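You operate a simulated robot arm through the tools that you are given. There is no shell and no other tool. Be economical: measure what you need, move in short steps, check, and stop when the job is done.

You run a simulated two-armed robot. Do the job below in one go: nothing can be reset, and whatever is moved stays where it is left.

Task
Lift the three-core length into the roller straightener with both hands and roll it straight.
Fine: clamp it, gap knob at THICK, roll, then free the clamp. A third needless pass scores the sheath.
Where things are to end (x, y in the base frame): three-core length within 0.04 m of [0.59, -0.09].

The check looks at the end state, three seconds after you hand in, the way a careful person would. Anything else that was tipped, shoved, dropped, spilled or broken makes it a failure.

Robot
Two 7-joint arms with two-finger parallel grippers on one trunk, on a base that drives. Base frame: it is fixed to the floor where the robot stands at the start and does not move with it; the origin is under the middle of the robot, x ahead of it, y to its left, z up. Lengths are in m, angles in rad, forces in N, time in s.
The left shoulder is at the start at [0.06, 0.143, 0.926], the right one opposite. With the tool pointing down near the work surface each hand reaches from about 0.3 to 0.72 m from the robot's upright axis, wherever it stands, measured 20 degrees to its own side. Places, roughly: roller carriage [0.8, 0.1, 0.9]; roller gap knob [0.4, -0.2, 0.9]; straightener clamp [0.6, 0, 0.9]; trough of the roller straightener [0.6, -0.1, 0.9]. Payload 1.57 kg a hand.
Tool frame (each hand has its own): the origin (TCP) lies between the finger pads and is the grasp point; the fingertips stand 0.03 m ahead of it; z points along the fingers, y is the line along which they close. The gripper opens to 0.11 m. The fingers are 0.024 m wide and 0.012 m thick; the gripper's body (0.048 by 0.112 m) begins 0.078 m behind the TCP.
Orientation is that of the tool frame in the base frame, as [roll, pitch, yaw] about the fixed x, y, z axes, in that order (R = Rz(yaw) Ry(pitch) Rx(roll)). With the fingers straight down and closing along the base's y, the tool's x points along the base's -x, its y along +y and its z along -z.

Tools
- The arms move only by the tool send_rows. It takes "left_series", "right_series" or both (then of equal length, played together; a hand with none holds still); each is a list of rows, each a list of 7 numbers: the opening, from 0 (shut) to 1 (fully open), then the shift along the tool's x, y, z in m, then the turn, a rotation vector about the tool's x, y, z in rad. In form: [[grip, tx, ty, tz, rx, ry, rz], ...]. A call has 1 to 10 rows; each row shifts and turns the commanded pose from where the row before left it, along the tool's axes as they then stand. A row lasts 0.2 s, in which the tool goes at most 0.05 m and 0.15 rad; a call with a longer step from one row to the next is refused whole, and so is a gripper value outside its range. A pose out of reach is approached as far as the arm can. The call stops where the force on the tool passes 90 N (or 10 N more than at its start, if that is more) or the arm is blocked; 0.2 s more then pass. The fingers move at their own pace (about 0.045 m/s each) and stop on an object; they squeeze with about 21 N. The grip force told is the motor's: it shows also when the fingers shut on nothing. Time passes only in rows, and 0.2 s behind the last, so rows that do not move let the fingers close. The reply holds the time, the measured pose of the TCP, the force on the tool along the base axes, the opening and the grip force, in the units named above and with some noise, with the torque about the TCP (base axes, N m) and any sound that the robot's microphone picked up, and new pictures: "pictures" is both (left out), scene, wrist or none (wrist: the cameras of the hands that moved).
- Cameras (640 x 400 px; columns grow to the right, rows downward): "scene" is now at [0.043, -0.0239, 1.5335]; the picture's right is [-0.29, -0.96, 0.00], its down [-0.75, 0.23, -0.61] and it looks along [0.59, -0.18, -0.79] (base axes); focal length 293 px, centre (320, 200). "left" rides on the left gripper at [0.07, -0.016, -0.141] in its tool frame; the picture's right is [0.23, 0.97, 0.00], its down [-0.85, 0.20, -0.48] and it looks along [-0.47, 0.11, 0.88] (tool axes); focal length 222 px, centre (320, 200). "right" rides on the right gripper at [0.07, 0.016, -0.141] in its tool frame; the picture's right is [-0.23, 0.97, 0.00], its down [-0.86, -0.20, -0.48] and it looks along [-0.47, -0.11, 0.88] (tool axes); focal length 222 px, centre (320, 200). There is no depth. A picture from a camera that has moved, and an enlarged one, comes with that camera's place and axes in the base frame and with its lens.
- raise_lower(by): slides the trunk up (or, below 0, down) by that many m; the arms and the scene camera ride with it, the base frame stays. It gives what a move gives, with no picture.
- drive_base(legs): drives the robot by 1 to 6 legs, each [ahead, left, turn to the left] in m, m and rad, along the robot's own axes; the way and the turn of a leg run together, so that a leg with both is an arc; at most 1.5 m and 3.142 rad a leg. The arms and the cameras ride along, it lands a little off, and it stops where it bumps. It gives what a move gives, and a new picture of the scene camera.
- aim_head(pan, tilt): turns the head with the scene camera to pan (to the left, within 1.501 rad either way) and tilt (down, from -0.506 to 1.204), counted from straight ahead of the robot. It gives what a move gives, and a new picture of the scene camera.
- close_up(camera, box): a new picture of the part [left, top, right, bottom] of that camera's present view, enlarged. No time passes.
- close_job(): hands the job in; it is judged then, once.

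Go step by step. Nothing tells you exact positions but the pictures and the camera data: compare them with the known pose of the tool, close in by small moves and look again before you grip or let go. The budget is 120 turns and 260 pictures, counting those below and the enlarged ones. Unless the task says otherwise, let go and move clear before handing in, and close with one line.

The tools are called after "Emit:" by a JSON object that holds its "api" and its "payload". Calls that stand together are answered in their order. send_rows: Moves the arms, as the interface text tells. Its arguments: {"type":"object","properties":{"left_series":{"type":"array","items":{"type":"array","items":{"type":"number"}}},"right_series":{"type":"array","items":{"type":"array","items":{"type":"number"}}},"pictures":{"type":"string","enum":["both","scene","wrist","none"]}},"required":[]} The other tools are called the same way: raise_lower (by) slides the trunk up or down; drive_base (legs) drives the base; aim_head (pan, tilt) turns the head that bears the scene camera; close_up (camera, box) takes an enlarged picture of a part of a camera's view; close_job () hands the job in.

At the start:

```text
time: 0.0
left_tool_pos: [0.4562, 0.0682, 1.0002]
left_tcp_rot: [3.141, 0.001, -3.141]
left_contact_force: [0.8, -0.1, 1.0]
left_moment: [-0.02, 0.01, -0.01]
left_opening: 0.1101
left_grip_force: 0.0
right_tool_pos: [0.4278, -0.317, 0.9997]
right_tcp_rot: [3.141, 0.0, 3.141]
right_contact_force: [0.2, -0.5, 0.1]
right_moment: [0.01, -0.01, 0.01]
right_opening: 0.1097
right_grip_force: 0.0
trunk travel left (down, up): [-0.525, 0.065]
robot x, y, heading: [-0.0002, 0.0001, -0.004]
head pan, tilt: [-0.295, 0.909]
```

scene: 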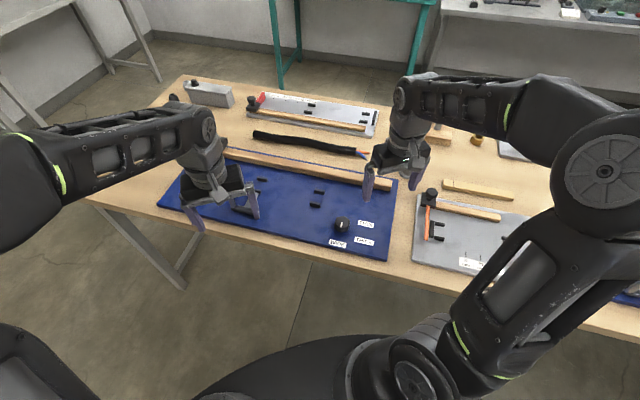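
right: 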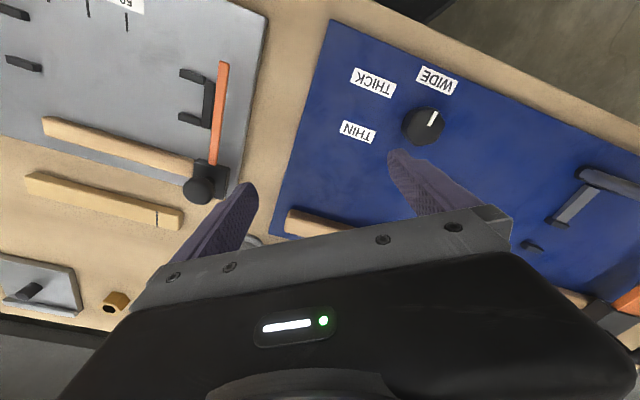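
left: 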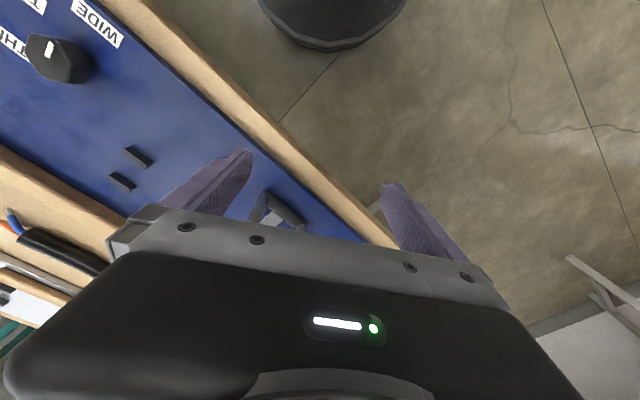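

I see a blue board with a knob (WIDE / THICK / THIN) and a black cable with coloured cores behind it. I'll look closer before I move anything.

Emit:
{"api": "close_up", "payload": {"camera": "scene", "box": [150, 70, 420, 270]}}

Emit:
{"api": "close_up", "payload": {"camera": "scene", "box": [280, 150, 420, 270]}}

Emit:
{"api": "close_up", "payload": {"camera": "right", "box": [280, 0, 640, 260]}}

```text
2.00 times, centred on (285, 170) of scene
camera zoom: at [0.043, -0.0239, 1.5335], right [-0.29, -0.96, 0.0], down [-0.75, 0.23, -0.61], along [0.59, -0.18, -0.79], focal length 586 px, centre (390, 260)
```

zoom: 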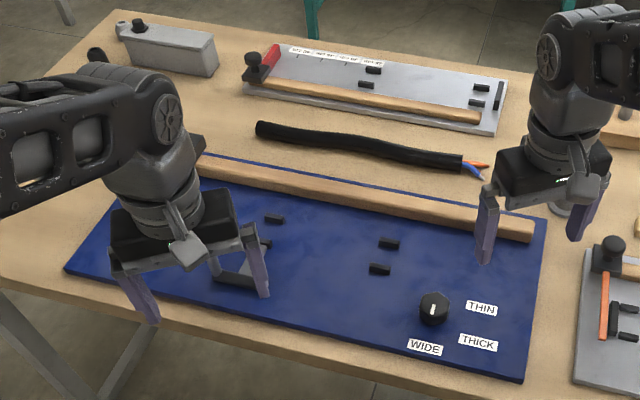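

```text
3.33 times, centred on (350, 210) of scene
camera zoom: at [0.043, -0.0239, 1.5335], right [-0.29, -0.96, 0.0], down [-0.75, 0.23, -0.61], along [0.59, -0.18, -0.79], focal length 977 px, centre (220, 167)
```

zoom: 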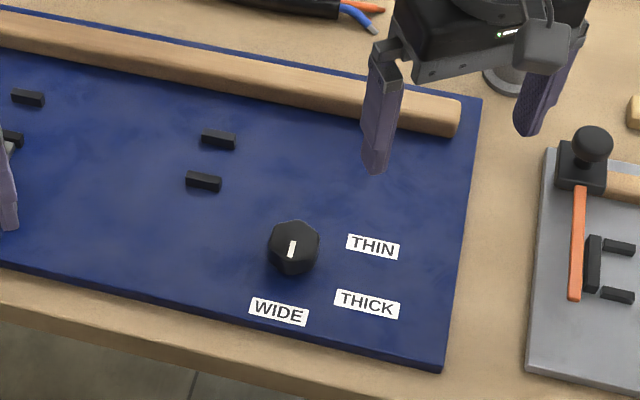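

```text
1.54 times, centred on (460, 130) of right
camera zoom: at [0.358, -0.3, 1.14], right [0.23, 0.97, 0.0], down [0.86, -0.2, 0.48], along [0.47, -0.11, -0.88], focal length 342 px, centre (105, 308)
```

zoom: 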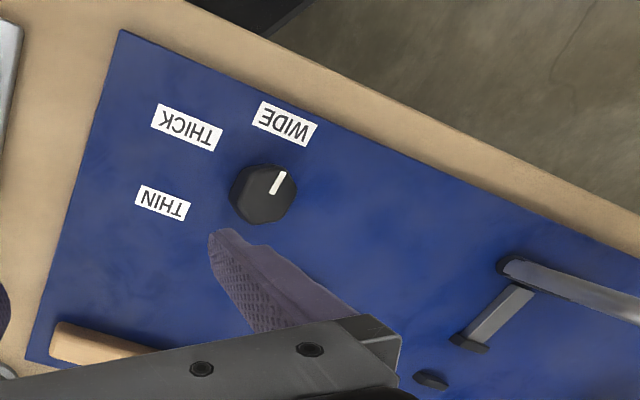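

The knob stands at WIDE, at about (0.43, -0.21). The arms hide part of the straightener, so I'll lift both and swing them out of the view.

Emit:
{"api": "send_rows", "payload": {"left_series": [[1, 0, 0, -0.05, 0, 0, 0], [1, 0, 0.02, -0.04, 0, 0, 0], [1, 0, 0.045, 0, 0, 0, 0], [1, 0, 0.045, 0, 0, 0, 0], [1, 0, 0.045, 0, 0, 0, 0], [1, 0, 0.045, 0, 0, 0, 0], [1, 0, 0, 0, 0, 0, 0]], "right_series": [[1, 0, 0, -0.05, 0, 0, 0], [1, 0, -0.02, -0.04, 0, 0, 0], [1, 0, -0.04, 0, 0, 0, 0], [1, 0, -0.04, 0, 0, 0, 0], [1, 0, 0, 0, 0, 0, 0], [1, 0, 0, 0, 0, 0, 0], [1, 0, 0, 0, 0, 0, 0]], "pictures": "both"}}

```text
time: 1.6
left_tool_pos: [0.458, 0.2671, 1.0892]
left_tcp_rot: [-3.141, 0.001, -3.141]
left_contact_force: [0.6, 0.1, 0.0]
left_moment: [-0.04, 0.0, 0.0]
left_opening: 0.11
left_grip_force: 0.0
right_tool_pos: [0.4274, -0.4193, 1.0902]
right_tcp_rot: [-3.141, -0.001, -3.141]
right_contact_force: [0.7, 0.6, 0.8]
right_moment: [0.0, 0.02, 0.0]
right_opening: 0.11
right_grip_force: 0.1
trunk travel left (down, up): [-0.525, 0.065]
robot x, y, heading: [-0.0005, 0.0019, 0.001]
head pan, tilt: [-0.295, 0.909]
camera scene: at [0.043, -0.0242, 1.5335], right [-0.29, -0.96, 0.0], down [-0.75, 0.23, -0.61], along [0.59, -0.18, -0.79], focal length 293 px, centre (320, 200)
camera right: at [0.3578, -0.4026, 1.2307], right [0.23, 0.97, 0.0], down [0.86, -0.2, 0.48], along [0.47, -0.11, -0.88], focal length 222 px, centre (320, 200)
camera left: at [0.3885, 0.2492, 1.231], right [-0.23, 0.97, 0.0], down [0.86, 0.2, 0.48], along [0.47, 0.11, -0.88], focal length 222 px, centre (320, 200)
```

scene: 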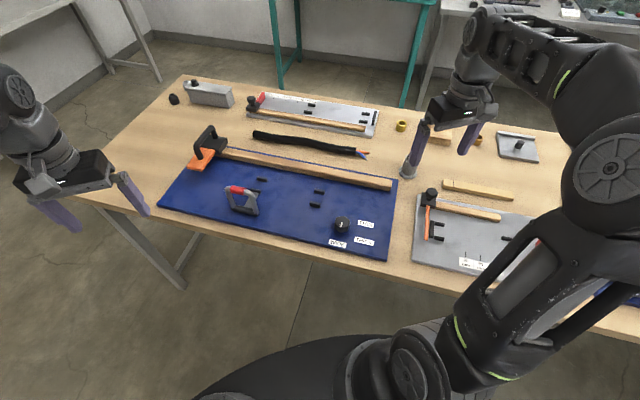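
right: 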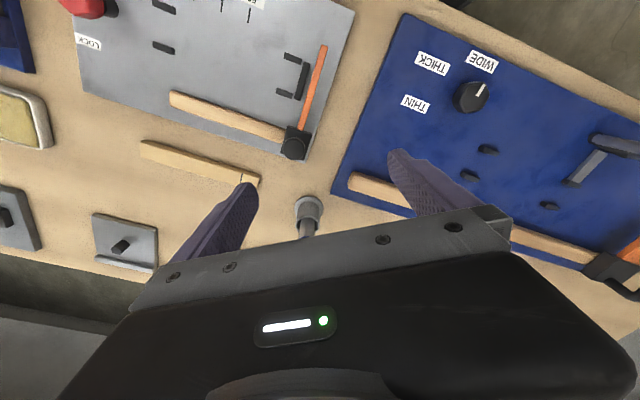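
left: 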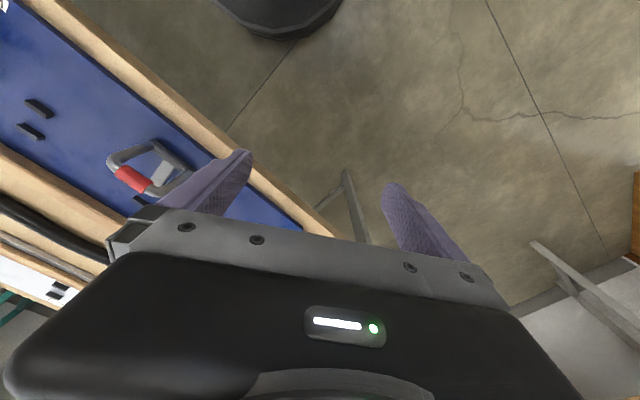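

Emit:
{"api": "close_up", "payload": {"camera": "scene", "box": [150, 110, 290, 220]}}

Emit:
{"api": "close_up", "payload": {"camera": "scene", "box": [230, 110, 420, 265]}}

Emit:
{"api": "close_up", "payload": {"camera": "left", "box": [0, 50, 320, 250]}}

```text
3.64 times, centred on (220, 165) of scene
camera zoom: at [0.043, -0.0242, 1.5335], right [-0.29, -0.96, 0.0], down [-0.75, 0.23, -0.61], along [0.59, -0.18, -0.79], focal length 1066 px, centre (684, 327)
```

zoom: 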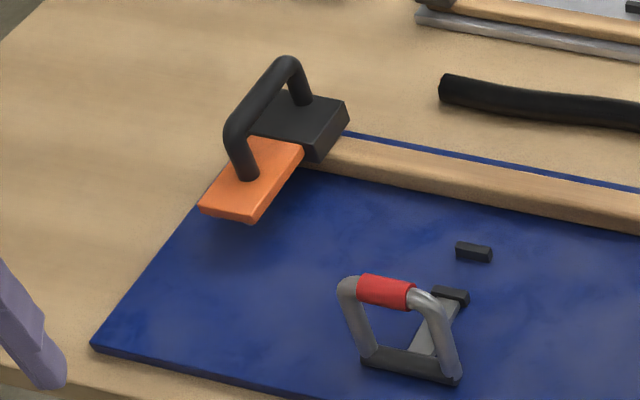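

```text
2.58 times, centred on (325, 188) of scene
camera zoom: at [0.043, -0.0242, 1.5335], right [-0.29, -0.96, 0.0], down [-0.75, 0.23, -0.61], along [0.59, -0.18, -0.79], focal length 756 px, centre (307, 232)
```

zoom: 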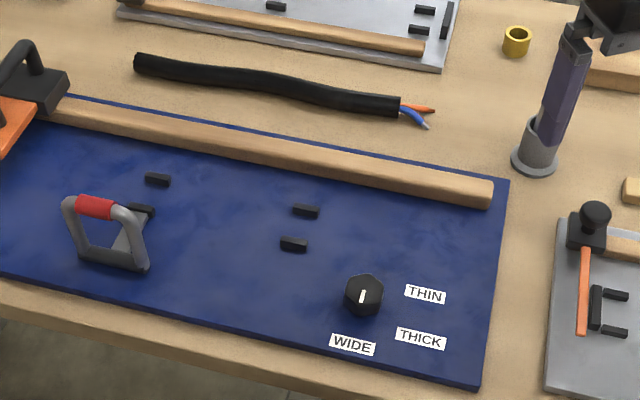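

```text
2.00 times, centred on (160, 150) of left
camera zoom: at [0.3885, 0.2492, 1.231], right [-0.23, 0.97, 0.0], down [0.86, 0.2, 0.48], along [0.47, 0.11, -0.88], focal length 444 px, centre (640, 300)
```

zoom: 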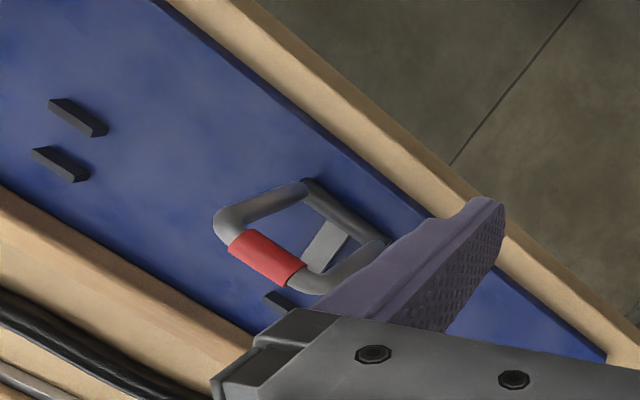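

The layout is clear. The trough is two lug pairs at about (0.543, -0.168) and (0.637, -0.015). The cable lies parallel to it behind the rail, centred near (0.797, -0.195). The table is turned about 0.54 rad from me, so I'll turn to face it and come nearer.

Emit:
{"api": "drive_base", "payload": {"legs": [[0, 0, -0.54], [0, 0.23, 0], [0.06, 0, 0]]}}

Emit:
{"api": "aim_head", "payload": {"pan": 0, "tilt": 0.95}}

```text
time: 5.4
left_tool_pos: [0.7007, 0.1784, 1.0879]
left_tcp_rot: [-3.141, -0.003, 2.621]
left_contact_force: [0.8, 0.2, -0.4]
left_moment: [0.0, 0.06, 0.01]
left_opening: 0.11
left_grip_force: 0.1
right_tool_pos: [0.3332, -0.4002, 1.0903]
right_tcp_rot: [3.141, -0.001, 2.622]
right_contact_force: [0.3, -0.6, 0.7]
right_moment: [0.02, 0.06, -0.02]
right_opening: 0.1096
right_grip_force: 0.1
trunk travel left (down, up): [-0.525, 0.065]
robot x, y, heading: [0.1708, 0.175, -0.524]
head pan, tilt: [-0.295, 0.909]
camera scene: at [0.1977, 0.1333, 1.5334], right [-0.73, -0.69, 0.0], down [-0.54, 0.57, -0.61], along [0.42, -0.45, -0.79], focal length 293 px, centre (320, 200)
```

scene: 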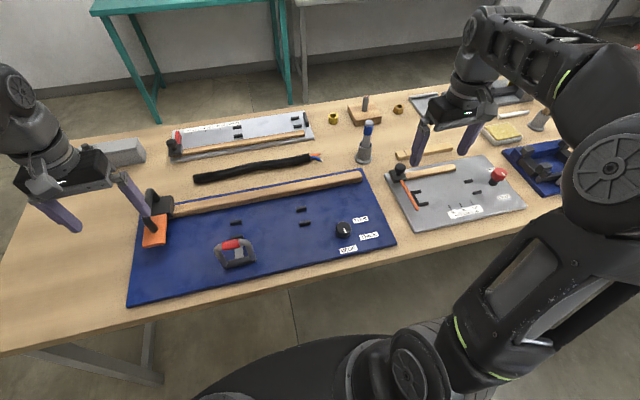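

```text
time: 6.2
left_tool_pos: [0.699, 0.1797, 1.0877]
left_tcp_rot: [3.141, -0.001, 2.622]
left_contact_force: [-0.1, 0.7, -0.7]
left_moment: [0.03, 0.03, -0.02]
left_opening: 0.11
left_grip_force: 0.1
right_tool_pos: [0.3332, -0.3988, 1.09]
right_tcp_rot: [-3.141, 0.001, 2.621]
right_contact_force: [-0.2, 0.3, 0.0]
right_moment: [0.01, -0.02, 0.0]
right_opening: 0.1099
right_grip_force: 0.1
trunk travel left (down, up): [-0.525, 0.065]
robot x, y, heading: [0.1689, 0.1772, -0.519]
head pan, tilt: [0.0, 0.949]
camera scene: at [0.2077, 0.1527, 1.5305], right [-0.5, -0.87, 0.0], down [-0.71, 0.4, -0.58], along [0.5, -0.29, -0.81], focal length 293 px, centre (320, 200)
```

scene: 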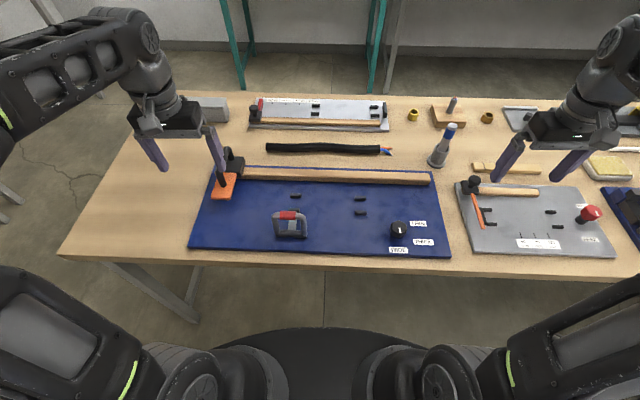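

I now face the table squarely. I'll measure from enlarged views.

Emit:
{"api": "close_up", "payload": {"camera": "scene", "box": [230, 120, 450, 260]}}

Emit:
{"api": "close_up", "payload": {"camera": "scene", "box": [190, 130, 330, 260]}}

Emit:
{"api": "close_up", "payload": {"camera": "scene", "box": [340, 180, 450, 260]}}

```text
2.86 times, centred on (340, 190) of scene
camera zoom: at [0.2077, 0.1527, 1.5305], right [-0.5, -0.87, 0.0], down [-0.71, 0.4, -0.58], along [0.5, -0.29, -0.81], focal length 837 px, centre (263, 229)
```

zoom: 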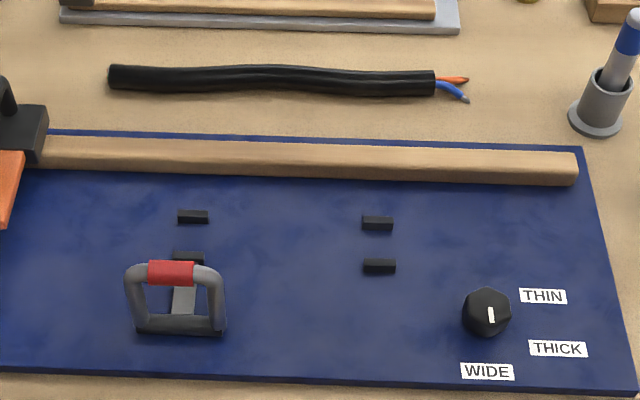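

```text
3.08 times, centred on (260, 195) of scene
camera zoom: at [0.2077, 0.1527, 1.5305], right [-0.5, -0.87, 0.0], down [-0.71, 0.4, -0.58], along [0.5, -0.29, -0.81], focal length 902 px, centre (505, 215)
```

zoom: 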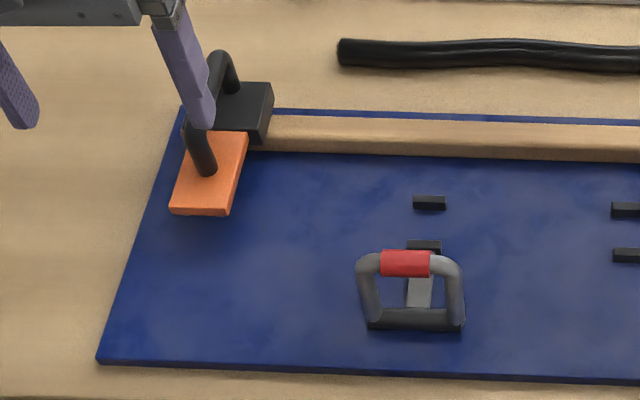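

```text
5.00 times, centred on (395, 220) of scene
camera zoom: at [0.2077, 0.1527, 1.5305], right [-0.5, -0.87, 0.0], down [-0.71, 0.4, -0.58], along [0.5, -0.29, -0.81], focal length 1466 px, centre (-55, 100)
```

zoom: 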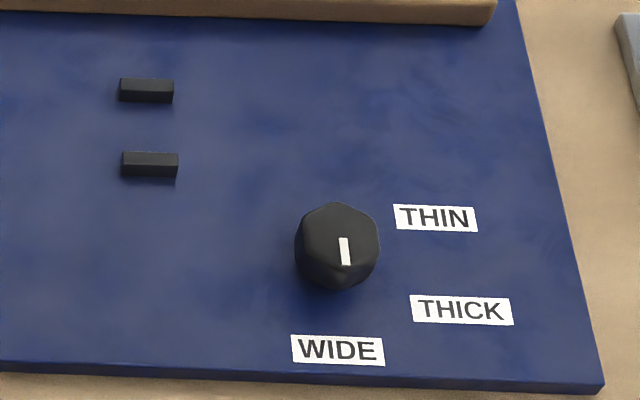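

The trough's mid-point works out at (0.590, -0.092) and the cable's centre is about 0.23 m farther out. I'll drive a bit closer and square up. After that I'll look at the clamp.

Emit:
{"api": "drive_base", "payload": {"legs": [[0.08, 0, -0.045]]}}

Emit:
{"api": "close_up", "payload": {"camera": "scene", "box": [230, 120, 450, 260]}}

Emit:
{"api": "close_up", "payload": {"camera": "scene", "box": [250, 190, 330, 260]}}

```text
time: 7.3
left_tool_pos: [0.77, 0.1142, 1.0873]
left_tcp_rot: [-3.14, -0.002, 2.578]
left_contact_force: [-0.1, -0.4, -0.6]
left_moment: [0.03, 0.04, 0.01]
left_opening: 0.1099
left_grip_force: 0.1
right_tool_pos: [0.3775, -0.4486, 1.0885]
right_tcp_rot: [-3.14, -0.001, 2.579]
right_contact_force: [0.4, -0.7, -0.4]
right_moment: [0.0, 0.06, 0.02]
right_opening: 0.1098
right_grip_force: 0.0
trunk travel left (down, up): [-0.525, 0.065]
robot x, y, heading: [0.2361, 0.1343, -0.564]
head pan, tilt: [0.0, 0.949]
camera scene: at [0.2775, 0.1083, 1.5304], right [-0.53, -0.84, 0.0], down [-0.69, 0.44, -0.58], along [0.49, -0.31, -0.81], focal length 293 px, centre (320, 200)
```

scene: 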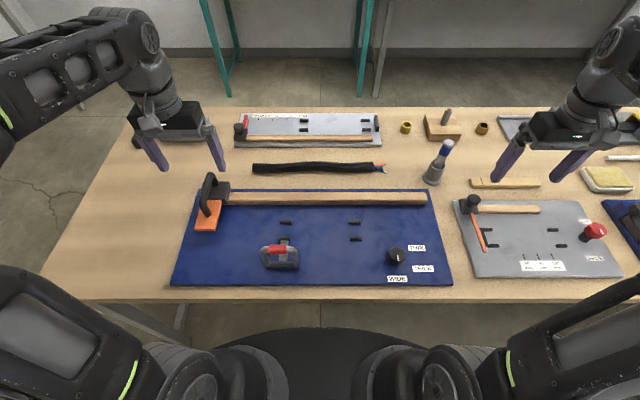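

```text
2.86 times, centred on (340, 190) of scene
camera zoom: at [0.2775, 0.1083, 1.5304], right [-0.53, -0.84, 0.0], down [-0.69, 0.44, -0.58], along [0.49, -0.31, -0.81], focal length 837 px, centre (263, 229)
```

zoom: 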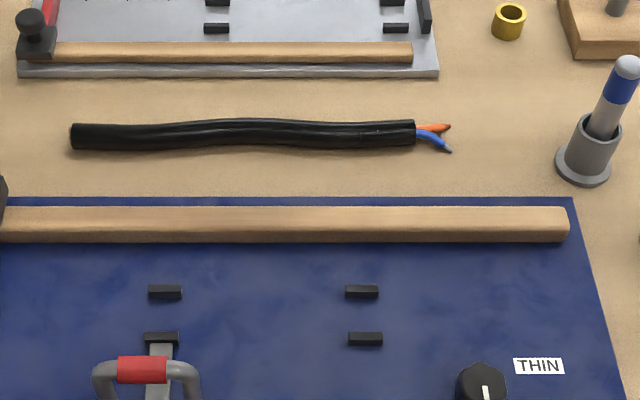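

```text
5.71 times, centred on (290, 225) of scene
camera zoom: at [0.2775, 0.1083, 1.5304], right [-0.53, -0.84, 0.0], down [-0.69, 0.44, -0.58], along [0.49, -0.31, -0.81], focal length 1675 px, centre (491, 57)
```

zoom: 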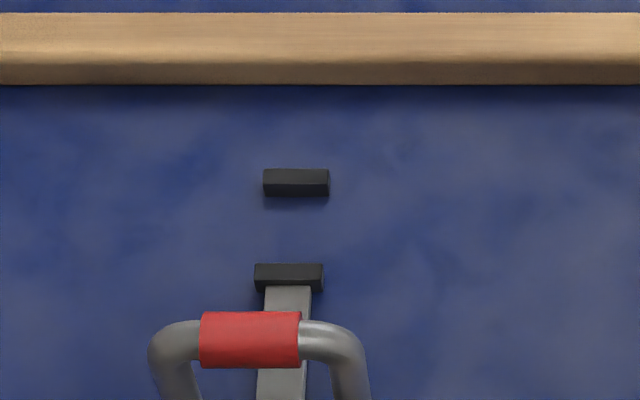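

The robot is square to the table now (heading -0.564). In table-aligned coordinates (f, l), the trough line is at f≈0.550 with its centre at l≈0.24. The cable is at f≈0.779, from l≈0.08 to 0.44. I'll turn both grippers 90° so they close across the cable.

Emit:
{"api": "send_rows", "payload": {"left_series": [[1, 0, 0, 0, 0, 0, 0.15], [1, 0, 0, 0, 0, 0, 0.15], [1, 0, 0, 0, 0, 0, 0.15], [1, 0, 0, 0, 0, 0, 0.15], [1, 0, 0, 0, 0, 0, 0.15], [1, 0, 0, 0, 0, 0, 0.15], [1, 0, 0, 0, 0, 0, 0.15], [1, 0, 0, 0, 0, 0, 0.15], [1, 0, 0, 0, 0, 0, 0.15], [1, 0, 0, 0, 0, 0, 0.15]], "right_series": [[1, 0, 0, 0, 0, 0, -0.15], [1, 0, 0, 0, 0, 0, -0.15], [1, 0, 0, 0, 0, 0, -0.15], [1, 0, 0, 0, 0, 0, -0.15], [1, 0, 0, 0, 0, 0, -0.15], [1, 0, 0, 0, 0, 0, -0.15], [1, 0, 0, 0, 0, 0, -0.15], [1, 0, 0, 0, 0, 0, -0.15], [1, 0, 0, 0, 0, 0, -0.15], [1, 0, 0, 0, 0, 0, -0.15]], "pictures": "scene"}}

```text
time: 9.5
left_tool_pos: [0.77, 0.1147, 1.0887]
left_tcp_rot: [-3.14, -0.001, 1.076]
left_contact_force: [0.4, -0.5, 0.3]
left_moment: [-0.01, 0.01, 0.0]
left_opening: 0.1099
left_grip_force: 0.0
right_tool_pos: [0.3754, -0.4476, 1.0916]
right_tcp_rot: [-3.141, -0.001, -2.205]
right_contact_force: [0.1, -0.4, -1.0]
right_moment: [0.01, 0.02, 0.01]
right_opening: 0.1099
right_grip_force: 0.0
trunk travel left (down, up): [-0.525, 0.065]
robot x, y, heading: [0.2372, 0.1364, -0.566]
head pan, tilt: [0.0, 0.949]
camera scene: at [0.2761, 0.1093, 1.5305], right [-0.53, -0.84, 0.0], down [-0.69, 0.43, -0.58], along [0.49, -0.31, -0.81], focal length 293 px, centre (320, 200)
```

scene: 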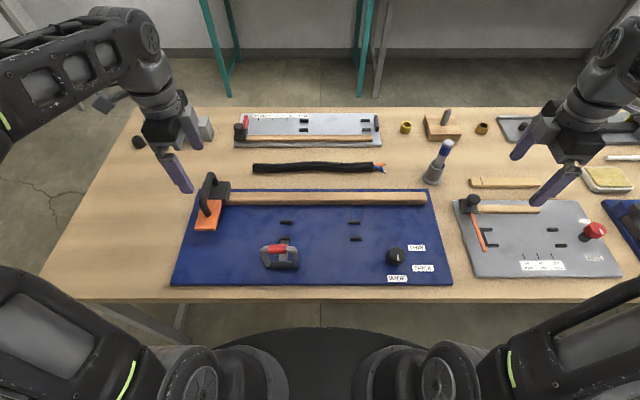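

Emit:
{"api": "send_rows", "payload": {"left_series": [[1, 0, 0, 0, 0, 0, 0.069], [1, -0.014, 0.02375, 0, 0, 0, 0], [1, -0.014, 0.02375, 0, 0, 0, 0], [1, -0.014, 0.02375, 0, 0, 0, 0], [1, -0.014, 0.02375, 0, 0, 0, 0], [1, -0.014, 0.02375, 0, 0, 0, 0], [1, -0.014, 0.02375, 0, 0, 0, 0], [1, -0.014, 0.02375, 0, 0, 0, 0], [1, -0.014, 0.02375, 0, 0, 0, 0], [1, 0, 0, 0, 0, 0, 0]], "right_series": [[1, 0, 0, 0, 0, 0, -0.07], [1, -0.03725, -0.0275, 0, 0, 0, 0], [1, -0.03725, -0.0275, 0, 0, 0, 0], [1, -0.03725, -0.0275, 0, 0, 0, 0], [1, -0.03725, -0.0275, 0, 0, 0, 0], [1, -0.03725, -0.0275, 0, 0, 0, 0], [1, -0.03725, -0.0275, 0, 0, 0, 0], [1, -0.03725, -0.0275, 0, 0, 0, 0], [1, -0.03725, -0.0275, 0, 0, 0, 0], [1, 0, 0, 0, 0, 0, 0]], "pictures": "both"}}

```text
time: 11.7
left_tool_pos: [0.8159, 0.0257, 1.0892]
left_tcp_rot: [3.139, -0.001, 1.009]
left_contact_force: [0.0, -0.1, 0.6]
left_moment: [0.0, 0.0, -0.02]
left_opening: 0.1099
left_grip_force: 0.1
left hand out of reach, approached as far as the arm can: row 5, 6, 7, 8, 9
right_tool_pos: [0.5498, -0.3788, 1.0902]
right_tcp_rot: [-3.139, 0.002, -2.135]
right_contact_force: [0.6, -0.3, 0.2]
right_moment: [0.0, 0.02, 0.03]
right_opening: 0.1099
right_grip_force: 0.2
right hand out of reach, approached as far as the arm can: row 6, 7, 8, 9
trunk travel left (down, up): [-0.525, 0.065]
robot x, y, heading: [0.2409, 0.1326, -0.566]
head pan, tilt: [0.0, 0.949]
camera scene: at [0.276, 0.1093, 1.5305], right [-0.53, -0.84, 0.0], down [-0.69, 0.43, -0.58], along [0.49, -0.31, -0.81], focal length 293 px, centre (320, 200)
camera right: at [0.4971, -0.4292, 1.2308], right [-0.7, 0.71, 0.0], down [0.63, 0.62, 0.48], along [0.34, 0.33, -0.88], focal length 222 px, centre (320, 200)
camera left: at [0.8382, 0.0914, 1.23], right [0.95, -0.33, 0.0], down [-0.29, -0.83, 0.48], along [-0.15, -0.45, -0.88], focal length 222 px, centre (320, 200)
```

scene: 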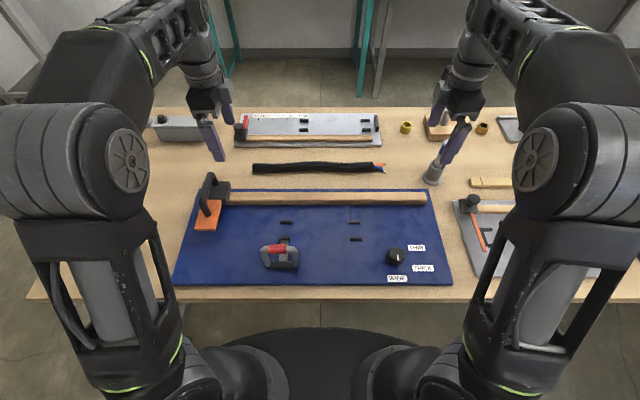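
right: 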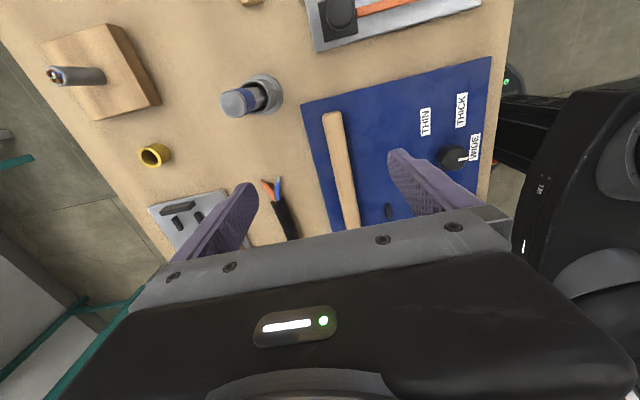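
left: 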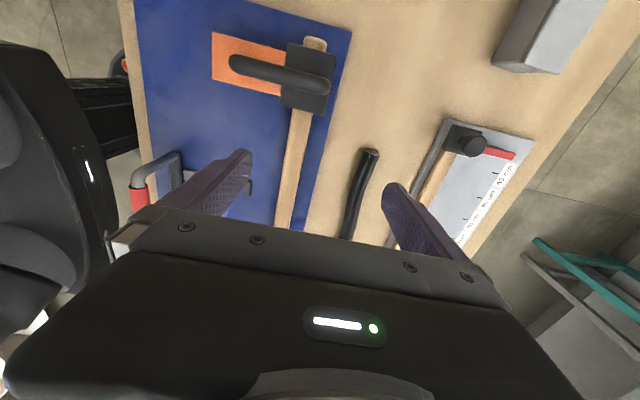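

Both arms ran short of reach at this height. I'll raise the trunk so the shoulders come nearer wrist height, then bring the hands inward and down.

Emit:
{"api": "raise_lower", "payload": {"by": 0.06}}

Emit:
{"api": "send_rows", "payload": {"left_series": [[1, -0.02, 0, 0.04, 0, 0, 0], [1, -0.02, 0, 0.04, 0, 0, 0], [1, -0.02, 0, 0.04, 0, 0, 0], [1, 0, 0.02, 0.03, 0, 0, 0], [1, 0, 0.02, 0, 0, 0, 0], [1, 0, 0.02, 0, 0, 0, 0]], "right_series": [[1, -0.049, 0, 0, 0, 0, 0], [1, -0.049, 0, 0, 0, 0, 0], [1, -0.049, 0, 0, 0, 0, 0], [1, 0, 0, 0.05, 0, 0, 0], [1, 0, 0, 0.05, 0, 0, 0], [1, 0, 0, 0.05, 0, 0, 0]], "pictures": "scene"}}

```text
time: 12.7
left_tool_pos: [0.816, 0.0247, 1.1474]
left_tcp_rot: [3.139, -0.001, 1.009]
left_contact_force: [-0.1, 0.6, 0.2]
left_moment: [0.02, 0.01, 0.0]
left_opening: 0.1101
left_grip_force: 0.1
right_tool_pos: [0.5491, -0.3794, 1.15]
right_tcp_rot: [-3.141, -0.001, -2.138]
right_contact_force: [0.5, -0.2, 0.3]
right_moment: [0.02, -0.02, 0.03]
right_opening: 0.1098
right_grip_force: 0.0
trunk travel left (down, up): [-0.585, 0.005]
robot x, y, heading: [0.2376, 0.1326, -0.564]
head pan, tilt: [0.0, 0.949]
```

```text
time: 14.1
left_tool_pos: [0.8336, -0.0623, 0.9978]
left_tcp_rot: [3.141, -0.001, 1.008]
left_contact_force: [0.0, -0.7, 0.4]
left_moment: [0.03, 0.01, -0.03]
left_opening: 0.1101
left_grip_force: 0.0
right_tool_pos: [0.6207, -0.2665, 1.0006]
right_tcp_rot: [-3.14, 0.0, -2.137]
right_contact_force: [0.1, 0.0, 0.0]
right_moment: [0.0, 0.03, 0.04]
right_opening: 0.1101
right_grip_force: 0.1
right hand out of reach, approached as far as the arm can: row 3
trunk travel left (down, up): [-0.585, 0.005]
robot x, y, heading: [0.2376, 0.132, -0.563]
head pan, tilt: [0.0, 0.949]
camera scene: at [0.2775, 0.1078, 1.5905], right [-0.53, -0.84, 0.0], down [-0.69, 0.44, -0.58], along [0.49, -0.31, -0.81], focal length 293 px, centre (320, 200)
```

scene: 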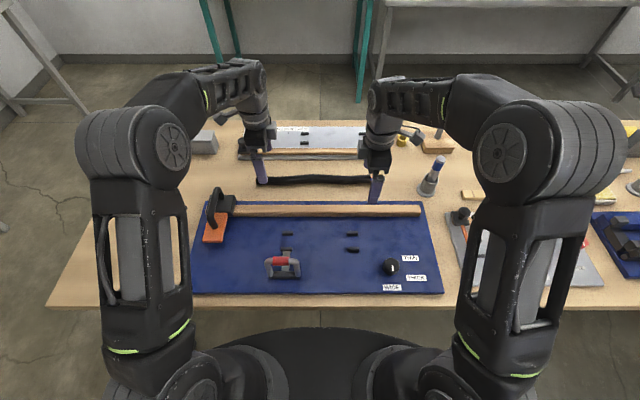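

Emit:
{"api": "send_rows", "payload": {"left_series": [[1, 0.003, 0.02, 0.01, 0, 0, 0], [1, 0, 0.021, 0.01, 0, 0, 0], [1, 0, 0, 0.01, 0, 0, 0], [1, 0, 0, 0.01, 0, 0, 0]], "right_series": [[1, -0.014, -0.028, 0.01, 0, 0, 0], [1, 0, -0.028, 0.01, 0, 0, 0], [1, 0, -0.028, 0.01, 0, 0, 0], [1, 0, -0.028, 0.01, 0, 0, 0]], "pictures": "both"}}

```text
time: 15.1
left_tool_pos: [0.8701, -0.0788, 0.9577]
left_tcp_rot: [3.141, -0.001, 1.008]
left_contact_force: [0.1, -0.2, 0.1]
left_moment: [0.04, 0.02, -0.02]
left_opening: 0.11
left_grip_force: 0.1
right_tool_pos: [0.7244, -0.3153, 0.9597]
right_tcp_rot: [-3.139, -0.001, -2.137]
right_contact_force: [1.0, 0.5, 0.0]
right_moment: [-0.01, 0.05, -0.01]
right_opening: 0.1101
right_grip_force: 0.0
trunk travel left (down, up): [-0.585, 0.005]
robot x, y, heading: [0.2394, 0.1301, -0.565]
head pan, tilt: [0.0, 0.949]
camera scene: at [0.277, 0.1087, 1.5905], right [-0.53, -0.84, 0.0], down [-0.69, 0.44, -0.58], along [0.49, -0.31, -0.81], focal length 293 px, centre (320, 200)
camera right: at [0.6724, -0.3656, 1.1008], right [-0.7, 0.71, 0.0], down [0.63, 0.61, 0.48], along [0.34, 0.33, -0.88], focal length 222 px, centre (320, 200)
camera left: at [0.893, -0.0122, 1.1], right [0.95, -0.33, 0.0], down [-0.29, -0.83, 0.48], along [-0.16, -0.45, -0.88], focal length 222 px, centre (320, 200)
```

scene: 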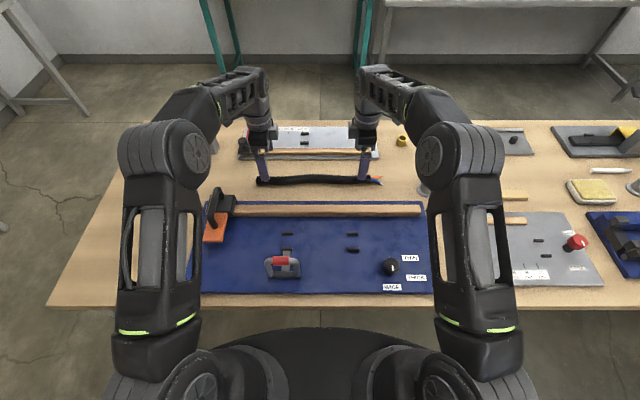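
right: 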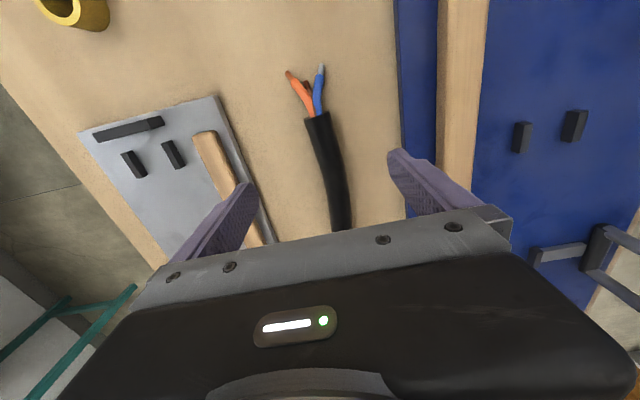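
left: 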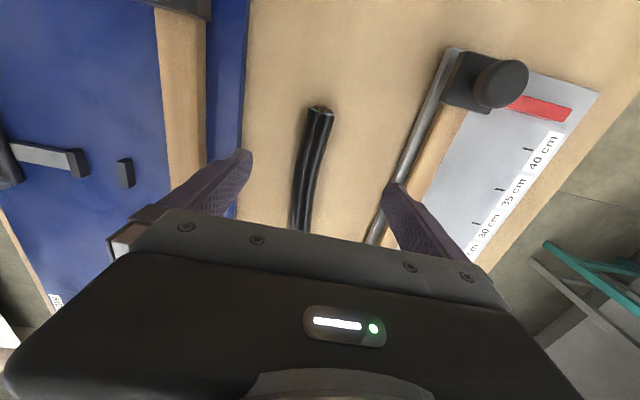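

The cable sits between both finger pairs, about 6–8 mm off centre. I'll correct that, go down and grip.

Emit:
{"api": "send_rows", "payload": {"left_series": [[1, 0, -0.0055, 0.02, 0, 0, 0], [1, 0, 0, 0.03, 0, 0, 0], [1, 0, 0, 0.0225, 0, 0, 0], [1, 0, 0, 0, 0, 0, 0]], "right_series": [[1, 0, 0.0076, 0.02, 0, 0, 0], [1, 0, 0, 0.03, 0, 0, 0], [1, 0, 0, 0.0245, 0, 0, 0], [1, 0, 0, 0, 0, 0, 0]], "pictures": "wrist"}}

```text
time: 16.1
left_tool_pos: [0.8673, -0.077, 0.8851]
left_tcp_rot: [3.139, -0.001, 1.009]
left_contact_force: [-0.2, -0.4, -0.1]
left_moment: [0.0, 0.02, 0.0]
left_opening: 0.1099
left_grip_force: 0.1
right_tool_pos: [0.7179, -0.3096, 0.8833]
right_tcp_rot: [-3.139, 0.0, -2.135]
right_contact_force: [-0.2, 0.8, -0.3]
right_moment: [-0.02, -0.03, 0.03]
right_opening: 0.1099
right_grip_force: 0.0
trunk travel left (down, up): [-0.585, 0.005]
robot x, y, heading: [0.2374, 0.1356, -0.564]
head pan, tilt: [0.0, 0.949]
camera right: at [0.6656, -0.3604, 1.0243], right [-0.7, 0.71, 0.0], down [0.63, 0.62, 0.48], along [0.34, 0.33, -0.88], focal length 222 px, centre (320, 200)
camera left: at [0.8893, -0.0099, 1.026], right [0.95, -0.33, 0.0], down [-0.29, -0.83, 0.48], along [-0.15, -0.45, -0.88], focal length 222 px, centre (320, 200)
```

right: 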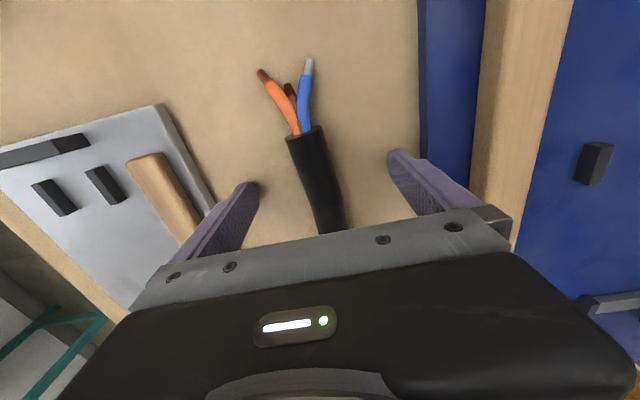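
left: 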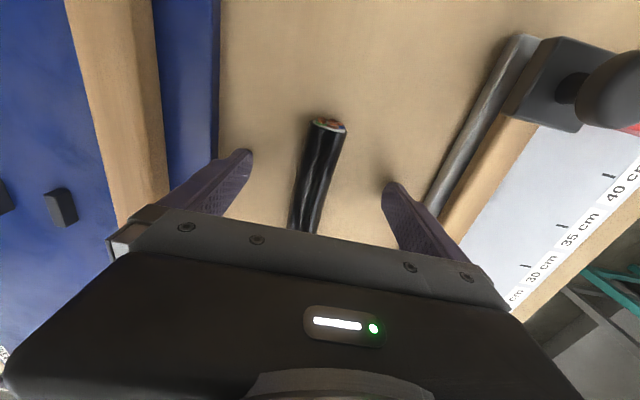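

Emit:
{"api": "send_rows", "payload": {"left_series": [[0, 0, 0, 0, 0, 0, 0], [0, 0, 0, 0, 0, 0, 0], [0, 0, 0, 0, 0, 0, 0], [0, 0, 0, 0, 0, 0, 0], [0, 0, 0, 0, 0, 0, 0], [0, 0, 0, 0, 0, 0, 0], [0, 0, 0, 0, 0, 0, 0]], "right_series": [[0, 0, 0, 0, 0, 0, 0], [0, 0, 0, 0, 0, 0, 0], [0, 0, 0, 0, 0, 0, 0], [0, 0, 0, 0, 0, 0, 0], [0, 0, 0, 0, 0, 0, 0], [0, 0, 0, 0, 0, 0, 0], [0, 0, 0, 0, 0, 0, 0]], "pictures": "wrist"}}

```text
time: 17.7
left_tool_pos: [0.866, -0.0763, 0.884]
left_tcp_rot: [3.139, 0.001, 1.009]
left_contact_force: [-0.3, 1.2, 1.3]
left_moment: [-0.03, 0.03, -0.32]
left_opening: 0.0279
left_grip_force: 20.7
right_tool_pos: [0.7167, -0.3109, 0.8848]
right_tcp_rot: [-3.14, 0.0, -2.137]
right_contact_force: [0.9, -0.7, 0.2]
right_moment: [0.02, -0.01, -0.09]
right_opening: 0.0277
right_grip_force: 21.1
trunk travel left (down, up): [-0.585, 0.005]
robot x, y, heading: [0.2345, 0.1331, -0.566]
head pan, tilt: [0.0, 0.949]
camera right: at [0.6658, -0.3606, 1.0245], right [-0.7, 0.71, 0.0], down [0.63, 0.62, 0.48], along [0.34, 0.33, -0.88], focal length 222 px, centre (320, 200)
camera left: at [0.8895, -0.01, 1.026], right [0.95, -0.33, 0.0], down [-0.29, -0.83, 0.48], along [-0.15, -0.45, -0.88], focal length 222 px, centre (320, 200)
```

right: 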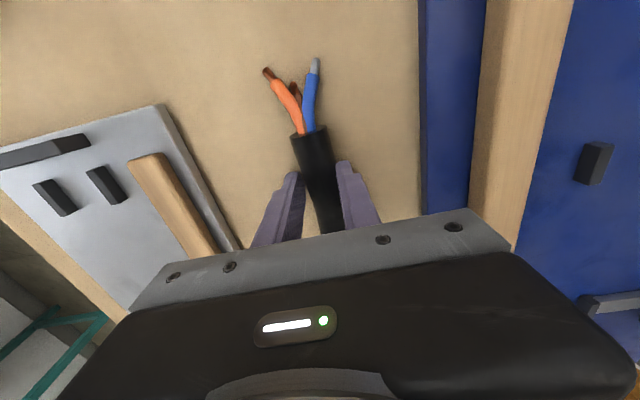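
left: 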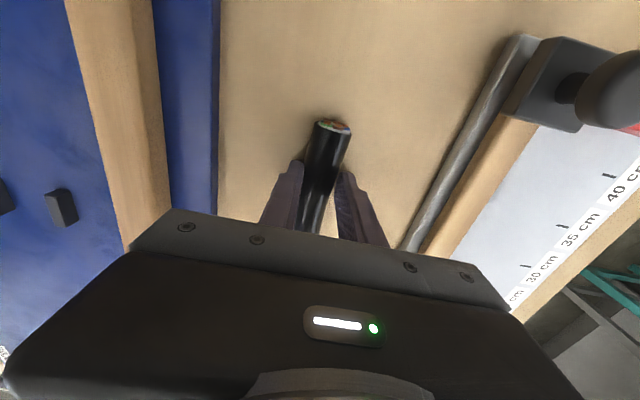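

Both hands hold the cable, with the fingers 28 mm apart. I'll lift it together and carry it back over the trough.

Emit:
{"api": "send_rows", "payload": {"left_series": [[0, 0, 0, -0.03, 0, 0, 0], [0, 0, 0, -0.03, 0, 0, 0], [0, 0, 0, -0.03, 0, 0, 0], [0, -0.021, 0, 0, 0, 0, 0], [0, 0, -0.0445, 0, 0, 0, 0], [0, 0, -0.0445, 0, 0, 0, 0], [0, 0, -0.0445, 0, 0, 0, 0], [0, 0, -0.0445, 0, 0, 0, 0], [0, 0, -0.0445, 0, 0, 0, 0], [0, 0, 0, 0, 0, 0, 0]], "right_series": [[0, 0, 0, -0.03, 0, 0, 0], [0, 0, 0, -0.03, 0, 0, 0], [0, 0, 0, -0.03, 0, 0, 0], [0, 0.021, 0, 0, 0, 0, 0], [0, 0, 0.0445, 0, 0, 0, 0], [0, 0, 0.0445, 0, 0, 0, 0], [0, 0, 0.0445, 0, 0, 0, 0], [0, 0, 0.0445, 0, 0, 0, 0], [0, 0, 0.0445, 0, 0, 0, 0], [0, 0, 0, 0, 0, 0, 0]], "pictures": "both"}}

```text
time: 19.9
left_tool_pos: [0.6653, 0.0283, 0.9744]
left_tcp_rot: [3.139, 0.0, 1.01]
left_contact_force: [1.3, 0.7, 0.1]
left_moment: [0.0, 0.03, -0.05]
left_opening: 0.0001
left_grip_force: 20.9
right_tool_pos: [0.518, -0.2097, 0.9768]
right_tcp_rot: [-3.141, -0.001, -2.137]
right_contact_force: [-0.2, -0.3, -0.4]
right_moment: [0.02, 0.01, 0.0]
right_opening: 0.0
right_grip_force: 21.0
trunk travel left (down, up): [-0.585, 0.005]
robot x, y, heading: [0.2409, 0.1338, -0.56]
head pan, tilt: [0.0, 0.949]
camera scene: at [0.2777, 0.1083, 1.5904], right [-0.53, -0.85, 0.0], down [-0.69, 0.44, -0.58], along [0.49, -0.31, -0.81], focal length 293 px, centre (320, 200)
camera right: at [0.4667, -0.2591, 1.1164], right [-0.7, 0.71, 0.0], down [0.63, 0.61, 0.48], along [0.34, 0.34, -0.88], focal length 222 px, centre (320, 200)
camera left: at [0.6878, 0.0947, 1.115], right [0.95, -0.33, 0.0], down [-0.29, -0.83, 0.48], along [-0.16, -0.45, -0.88], focal length 222 px, centre (320, 200)
```

scene: 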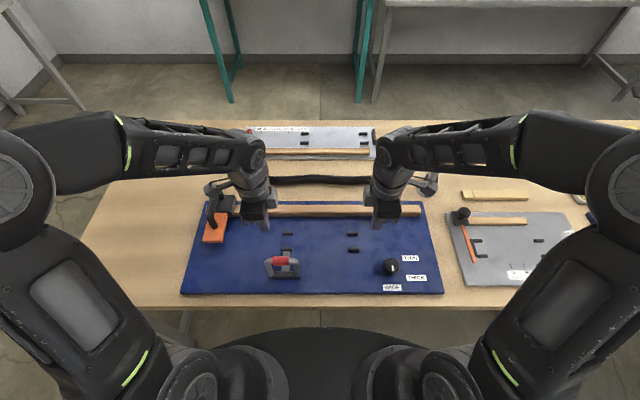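
right: 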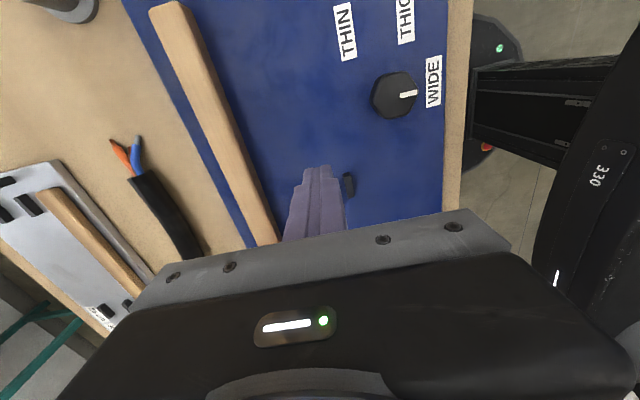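
left: 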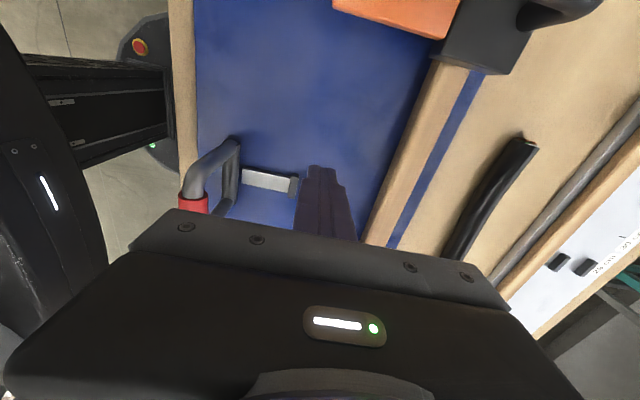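

The cable slipped out of the fingers, so it was held too near the tips and is still lying behind the rail. I'll use this spot to look at the clamp and check how the cable lies, then go back and grip deeper.

Emit:
{"api": "close_up", "payload": {"camera": "left", "box": [160, 110, 380, 240]}}

Emit:
{"api": "close_up", "payload": {"camera": "scene", "box": [200, 150, 440, 300]}}

```text
2.91 times, centred on (270, 175) of left
camera zoom: at [0.6878, 0.0947, 1.115], right [0.95, -0.33, 0.0], down [-0.29, -0.83, 0.48], along [-0.16, -0.45, -0.88], focal length 646 px, centre (466, 273)
```

zoom: 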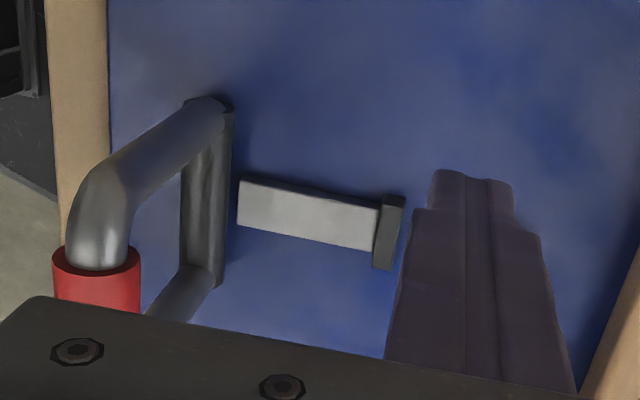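

```text
2.67 times, centred on (320, 225) of scene
camera zoom: at [0.2777, 0.1083, 1.5904], right [-0.53, -0.85, 0.0], down [-0.69, 0.44, -0.58], along [0.49, -0.31, -0.81], focal length 782 px, centre (320, 133)
```

zoom: 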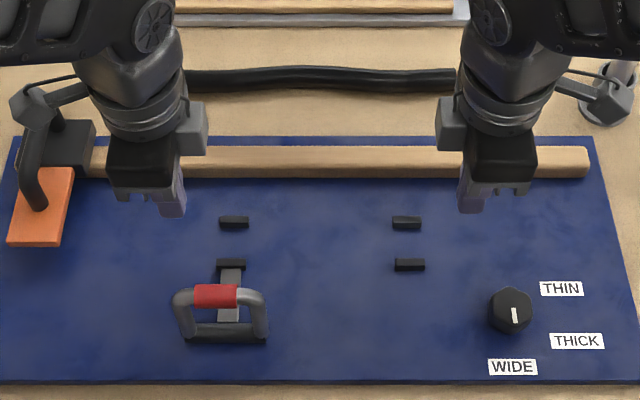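

Emit:
{"api": "send_rows", "payload": {"left_series": [[1, 0, 0.0445, 0, 0, 0, 0], [1, 0, 0.0445, 0, 0, 0, 0], [1, 0, 0.0445, 0, 0, 0, 0], [1, 0, 0.0445, 0, 0, 0, 0], [1, 0, 0.0445, 0, 0, 0, 0], [1, 0.021, 0, 0.015, 0, 0, 0], [1, 0, 0, 0, 0, 0, 0]], "right_series": [[1, 0, -0.0445, 0, 0, 0, 0], [1, 0, -0.0445, 0, 0, 0, 0], [1, 0, -0.0445, 0, 0, 0, 0], [1, 0, -0.0445, 0, 0, 0, 0], [1, 0, -0.0445, 0, 0, 0, 0], [1, -0.021, 0, 0.015, 0, 0, 0], [1, 0, 0, 0, 0, 0, 0]], "pictures": "both"}}

```text
time: 21.5
left_tool_pos: [0.8673, -0.0759, 0.9591]
left_tcp_rot: [-3.141, 0.001, 1.009]
left_contact_force: [0.3, -0.4, -0.5]
left_moment: [0.01, 0.03, -0.01]
left_opening: 0.1101
left_grip_force: 0.1
right_tool_pos: [0.7185, -0.3099, 0.9597]
right_tcp_rot: [-3.141, 0.0, -2.137]
right_contact_force: [0.4, -0.2, 0.1]
right_moment: [0.07, -0.01, 0.0]
right_opening: 0.1099
right_grip_force: 0.1
trunk travel left (down, up): [-0.585, 0.005]
robot x, y, heading: [0.2354, 0.1333, -0.564]
head pan, tilt: [0.0, 0.949]
camera scene: at [0.2764, 0.1081, 1.5904], right [-0.53, -0.84, 0.0], down [-0.69, 0.44, -0.58], along [0.49, -0.31, -0.81], focal length 293 px, centre (320, 200)
camera right: at [0.6662, -0.3607, 1.0999], right [-0.7, 0.71, 0.0], down [0.63, 0.61, 0.48], along [0.34, 0.34, -0.88], focal length 222 px, centre (320, 200)
camera left: at [0.8899, -0.0099, 1.1016], right [0.95, -0.33, 0.0], down [-0.29, -0.83, 0.48], along [-0.16, -0.45, -0.88], focal length 222 px, centre (320, 200)
```

scene: 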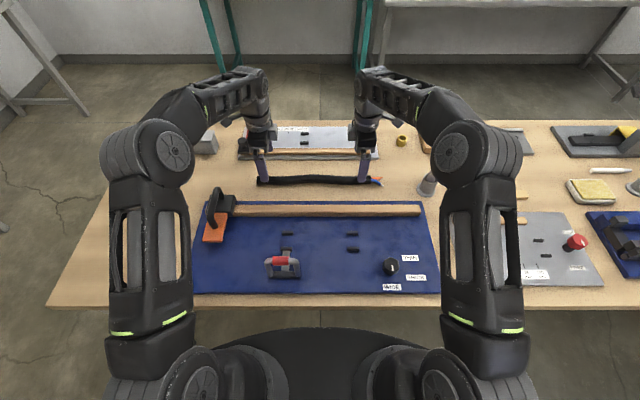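
right: 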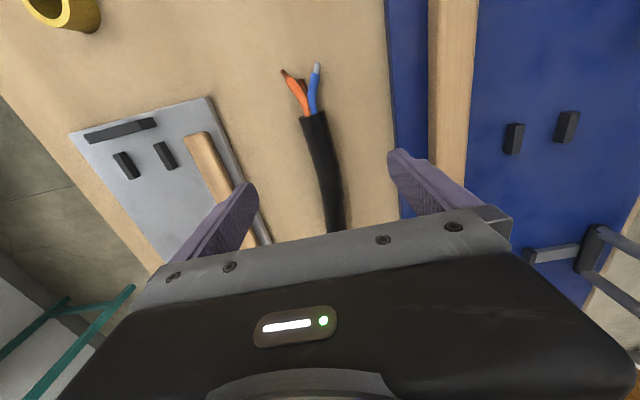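
left: 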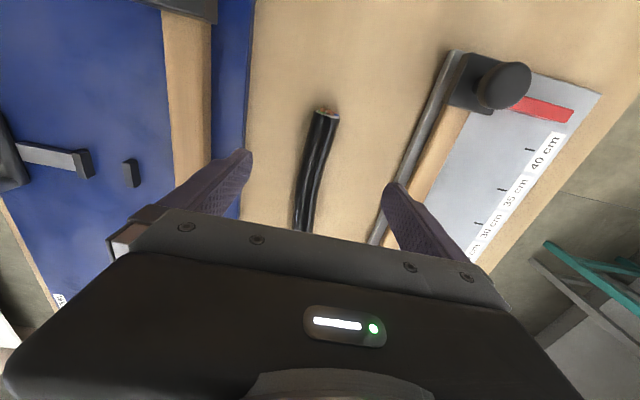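

The cable lies where it was. I'll go down until the tips just touch the table.

Emit:
{"api": "send_rows", "payload": {"left_series": [[1, 0, -0.006, 0.03, 0, 0, 0], [1, 0, 0, 0.03, 0, 0, 0], [1, 0, 0, 0.014, 0, 0, 0], [1, 0, 0, 0.003, 0, 0, 0], [1, 0, 0, 0.002, 0, 0, 0], [1, 0, 0, 0, 0, 0, 0]], "right_series": [[1, 0, 0.005, 0.03, 0, 0, 0], [1, 0, 0, 0.03, 0, 0, 0], [1, 0, 0, 0.014, 0, 0, 0], [1, 0, 0, 0.003, 0, 0, 0], [1, 0, 0, 0.002, 0, 0, 0], [1, 0, 0, 0, 0, 0, 0]], "pictures": "none"}}

```text
time: 22.9
left_tool_pos: [0.8613, -0.071, 0.8807]
left_tcp_rot: [3.139, 0.001, 1.009]
left_contact_force: [0.9, 0.8, -0.5]
left_moment: [0.0, -0.01, -0.03]
left_opening: 0.1102
left_grip_force: 0.0
right_tool_pos: [0.7133, -0.3066, 0.8809]
right_tcp_rot: [-3.14, -0.001, -2.137]
right_contact_force: [-0.6, -0.2, -0.5]
right_moment: [0.02, 0.0, 0.0]
right_opening: 0.1099
right_grip_force: 0.0
trunk travel left (down, up): [-0.585, 0.005]
robot x, y, heading: [0.2402, 0.1319, -0.561]
head pan, tilt: [0.0, 0.949]
```

Emit:
{"api": "send_rows", "payload": {"left_series": [[1, 0, 0, 0.002, 0, 0, 0], [1, 0, 0, 0.002, 0, 0, 0], [1, 0, 0, 0, 0, 0, 0]], "right_series": [[1, 0, 0, 0.002, 0, 0, 0], [1, 0, 0, 0.002, 0, 0, 0], [1, 0, 0, 0, 0, 0, 0]], "pictures": "none"}}

```text
time: 23.7
left_tool_pos: [0.8603, -0.0705, 0.8808]
left_tcp_rot: [3.136, -0.001, 1.009]
left_contact_force: [2.2, 1.0, 8.0]
left_moment: [0.27, 0.41, -0.12]
left_opening: 0.1094
left_grip_force: 0.0
right_tool_pos: [0.712, -0.3057, 0.8805]
right_tcp_rot: [-3.136, 0.001, -2.136]
right_contact_force: [-1.8, -4.3, 21.9]
right_moment: [0.62, 1.15, 0.39]
right_opening: 0.1095
right_grip_force: 0.1
trunk travel left (down, up): [-0.585, 0.005]
robot x, y, heading: [0.2394, 0.1376, -0.564]
head pan, tilt: [0.0, 0.949]
```

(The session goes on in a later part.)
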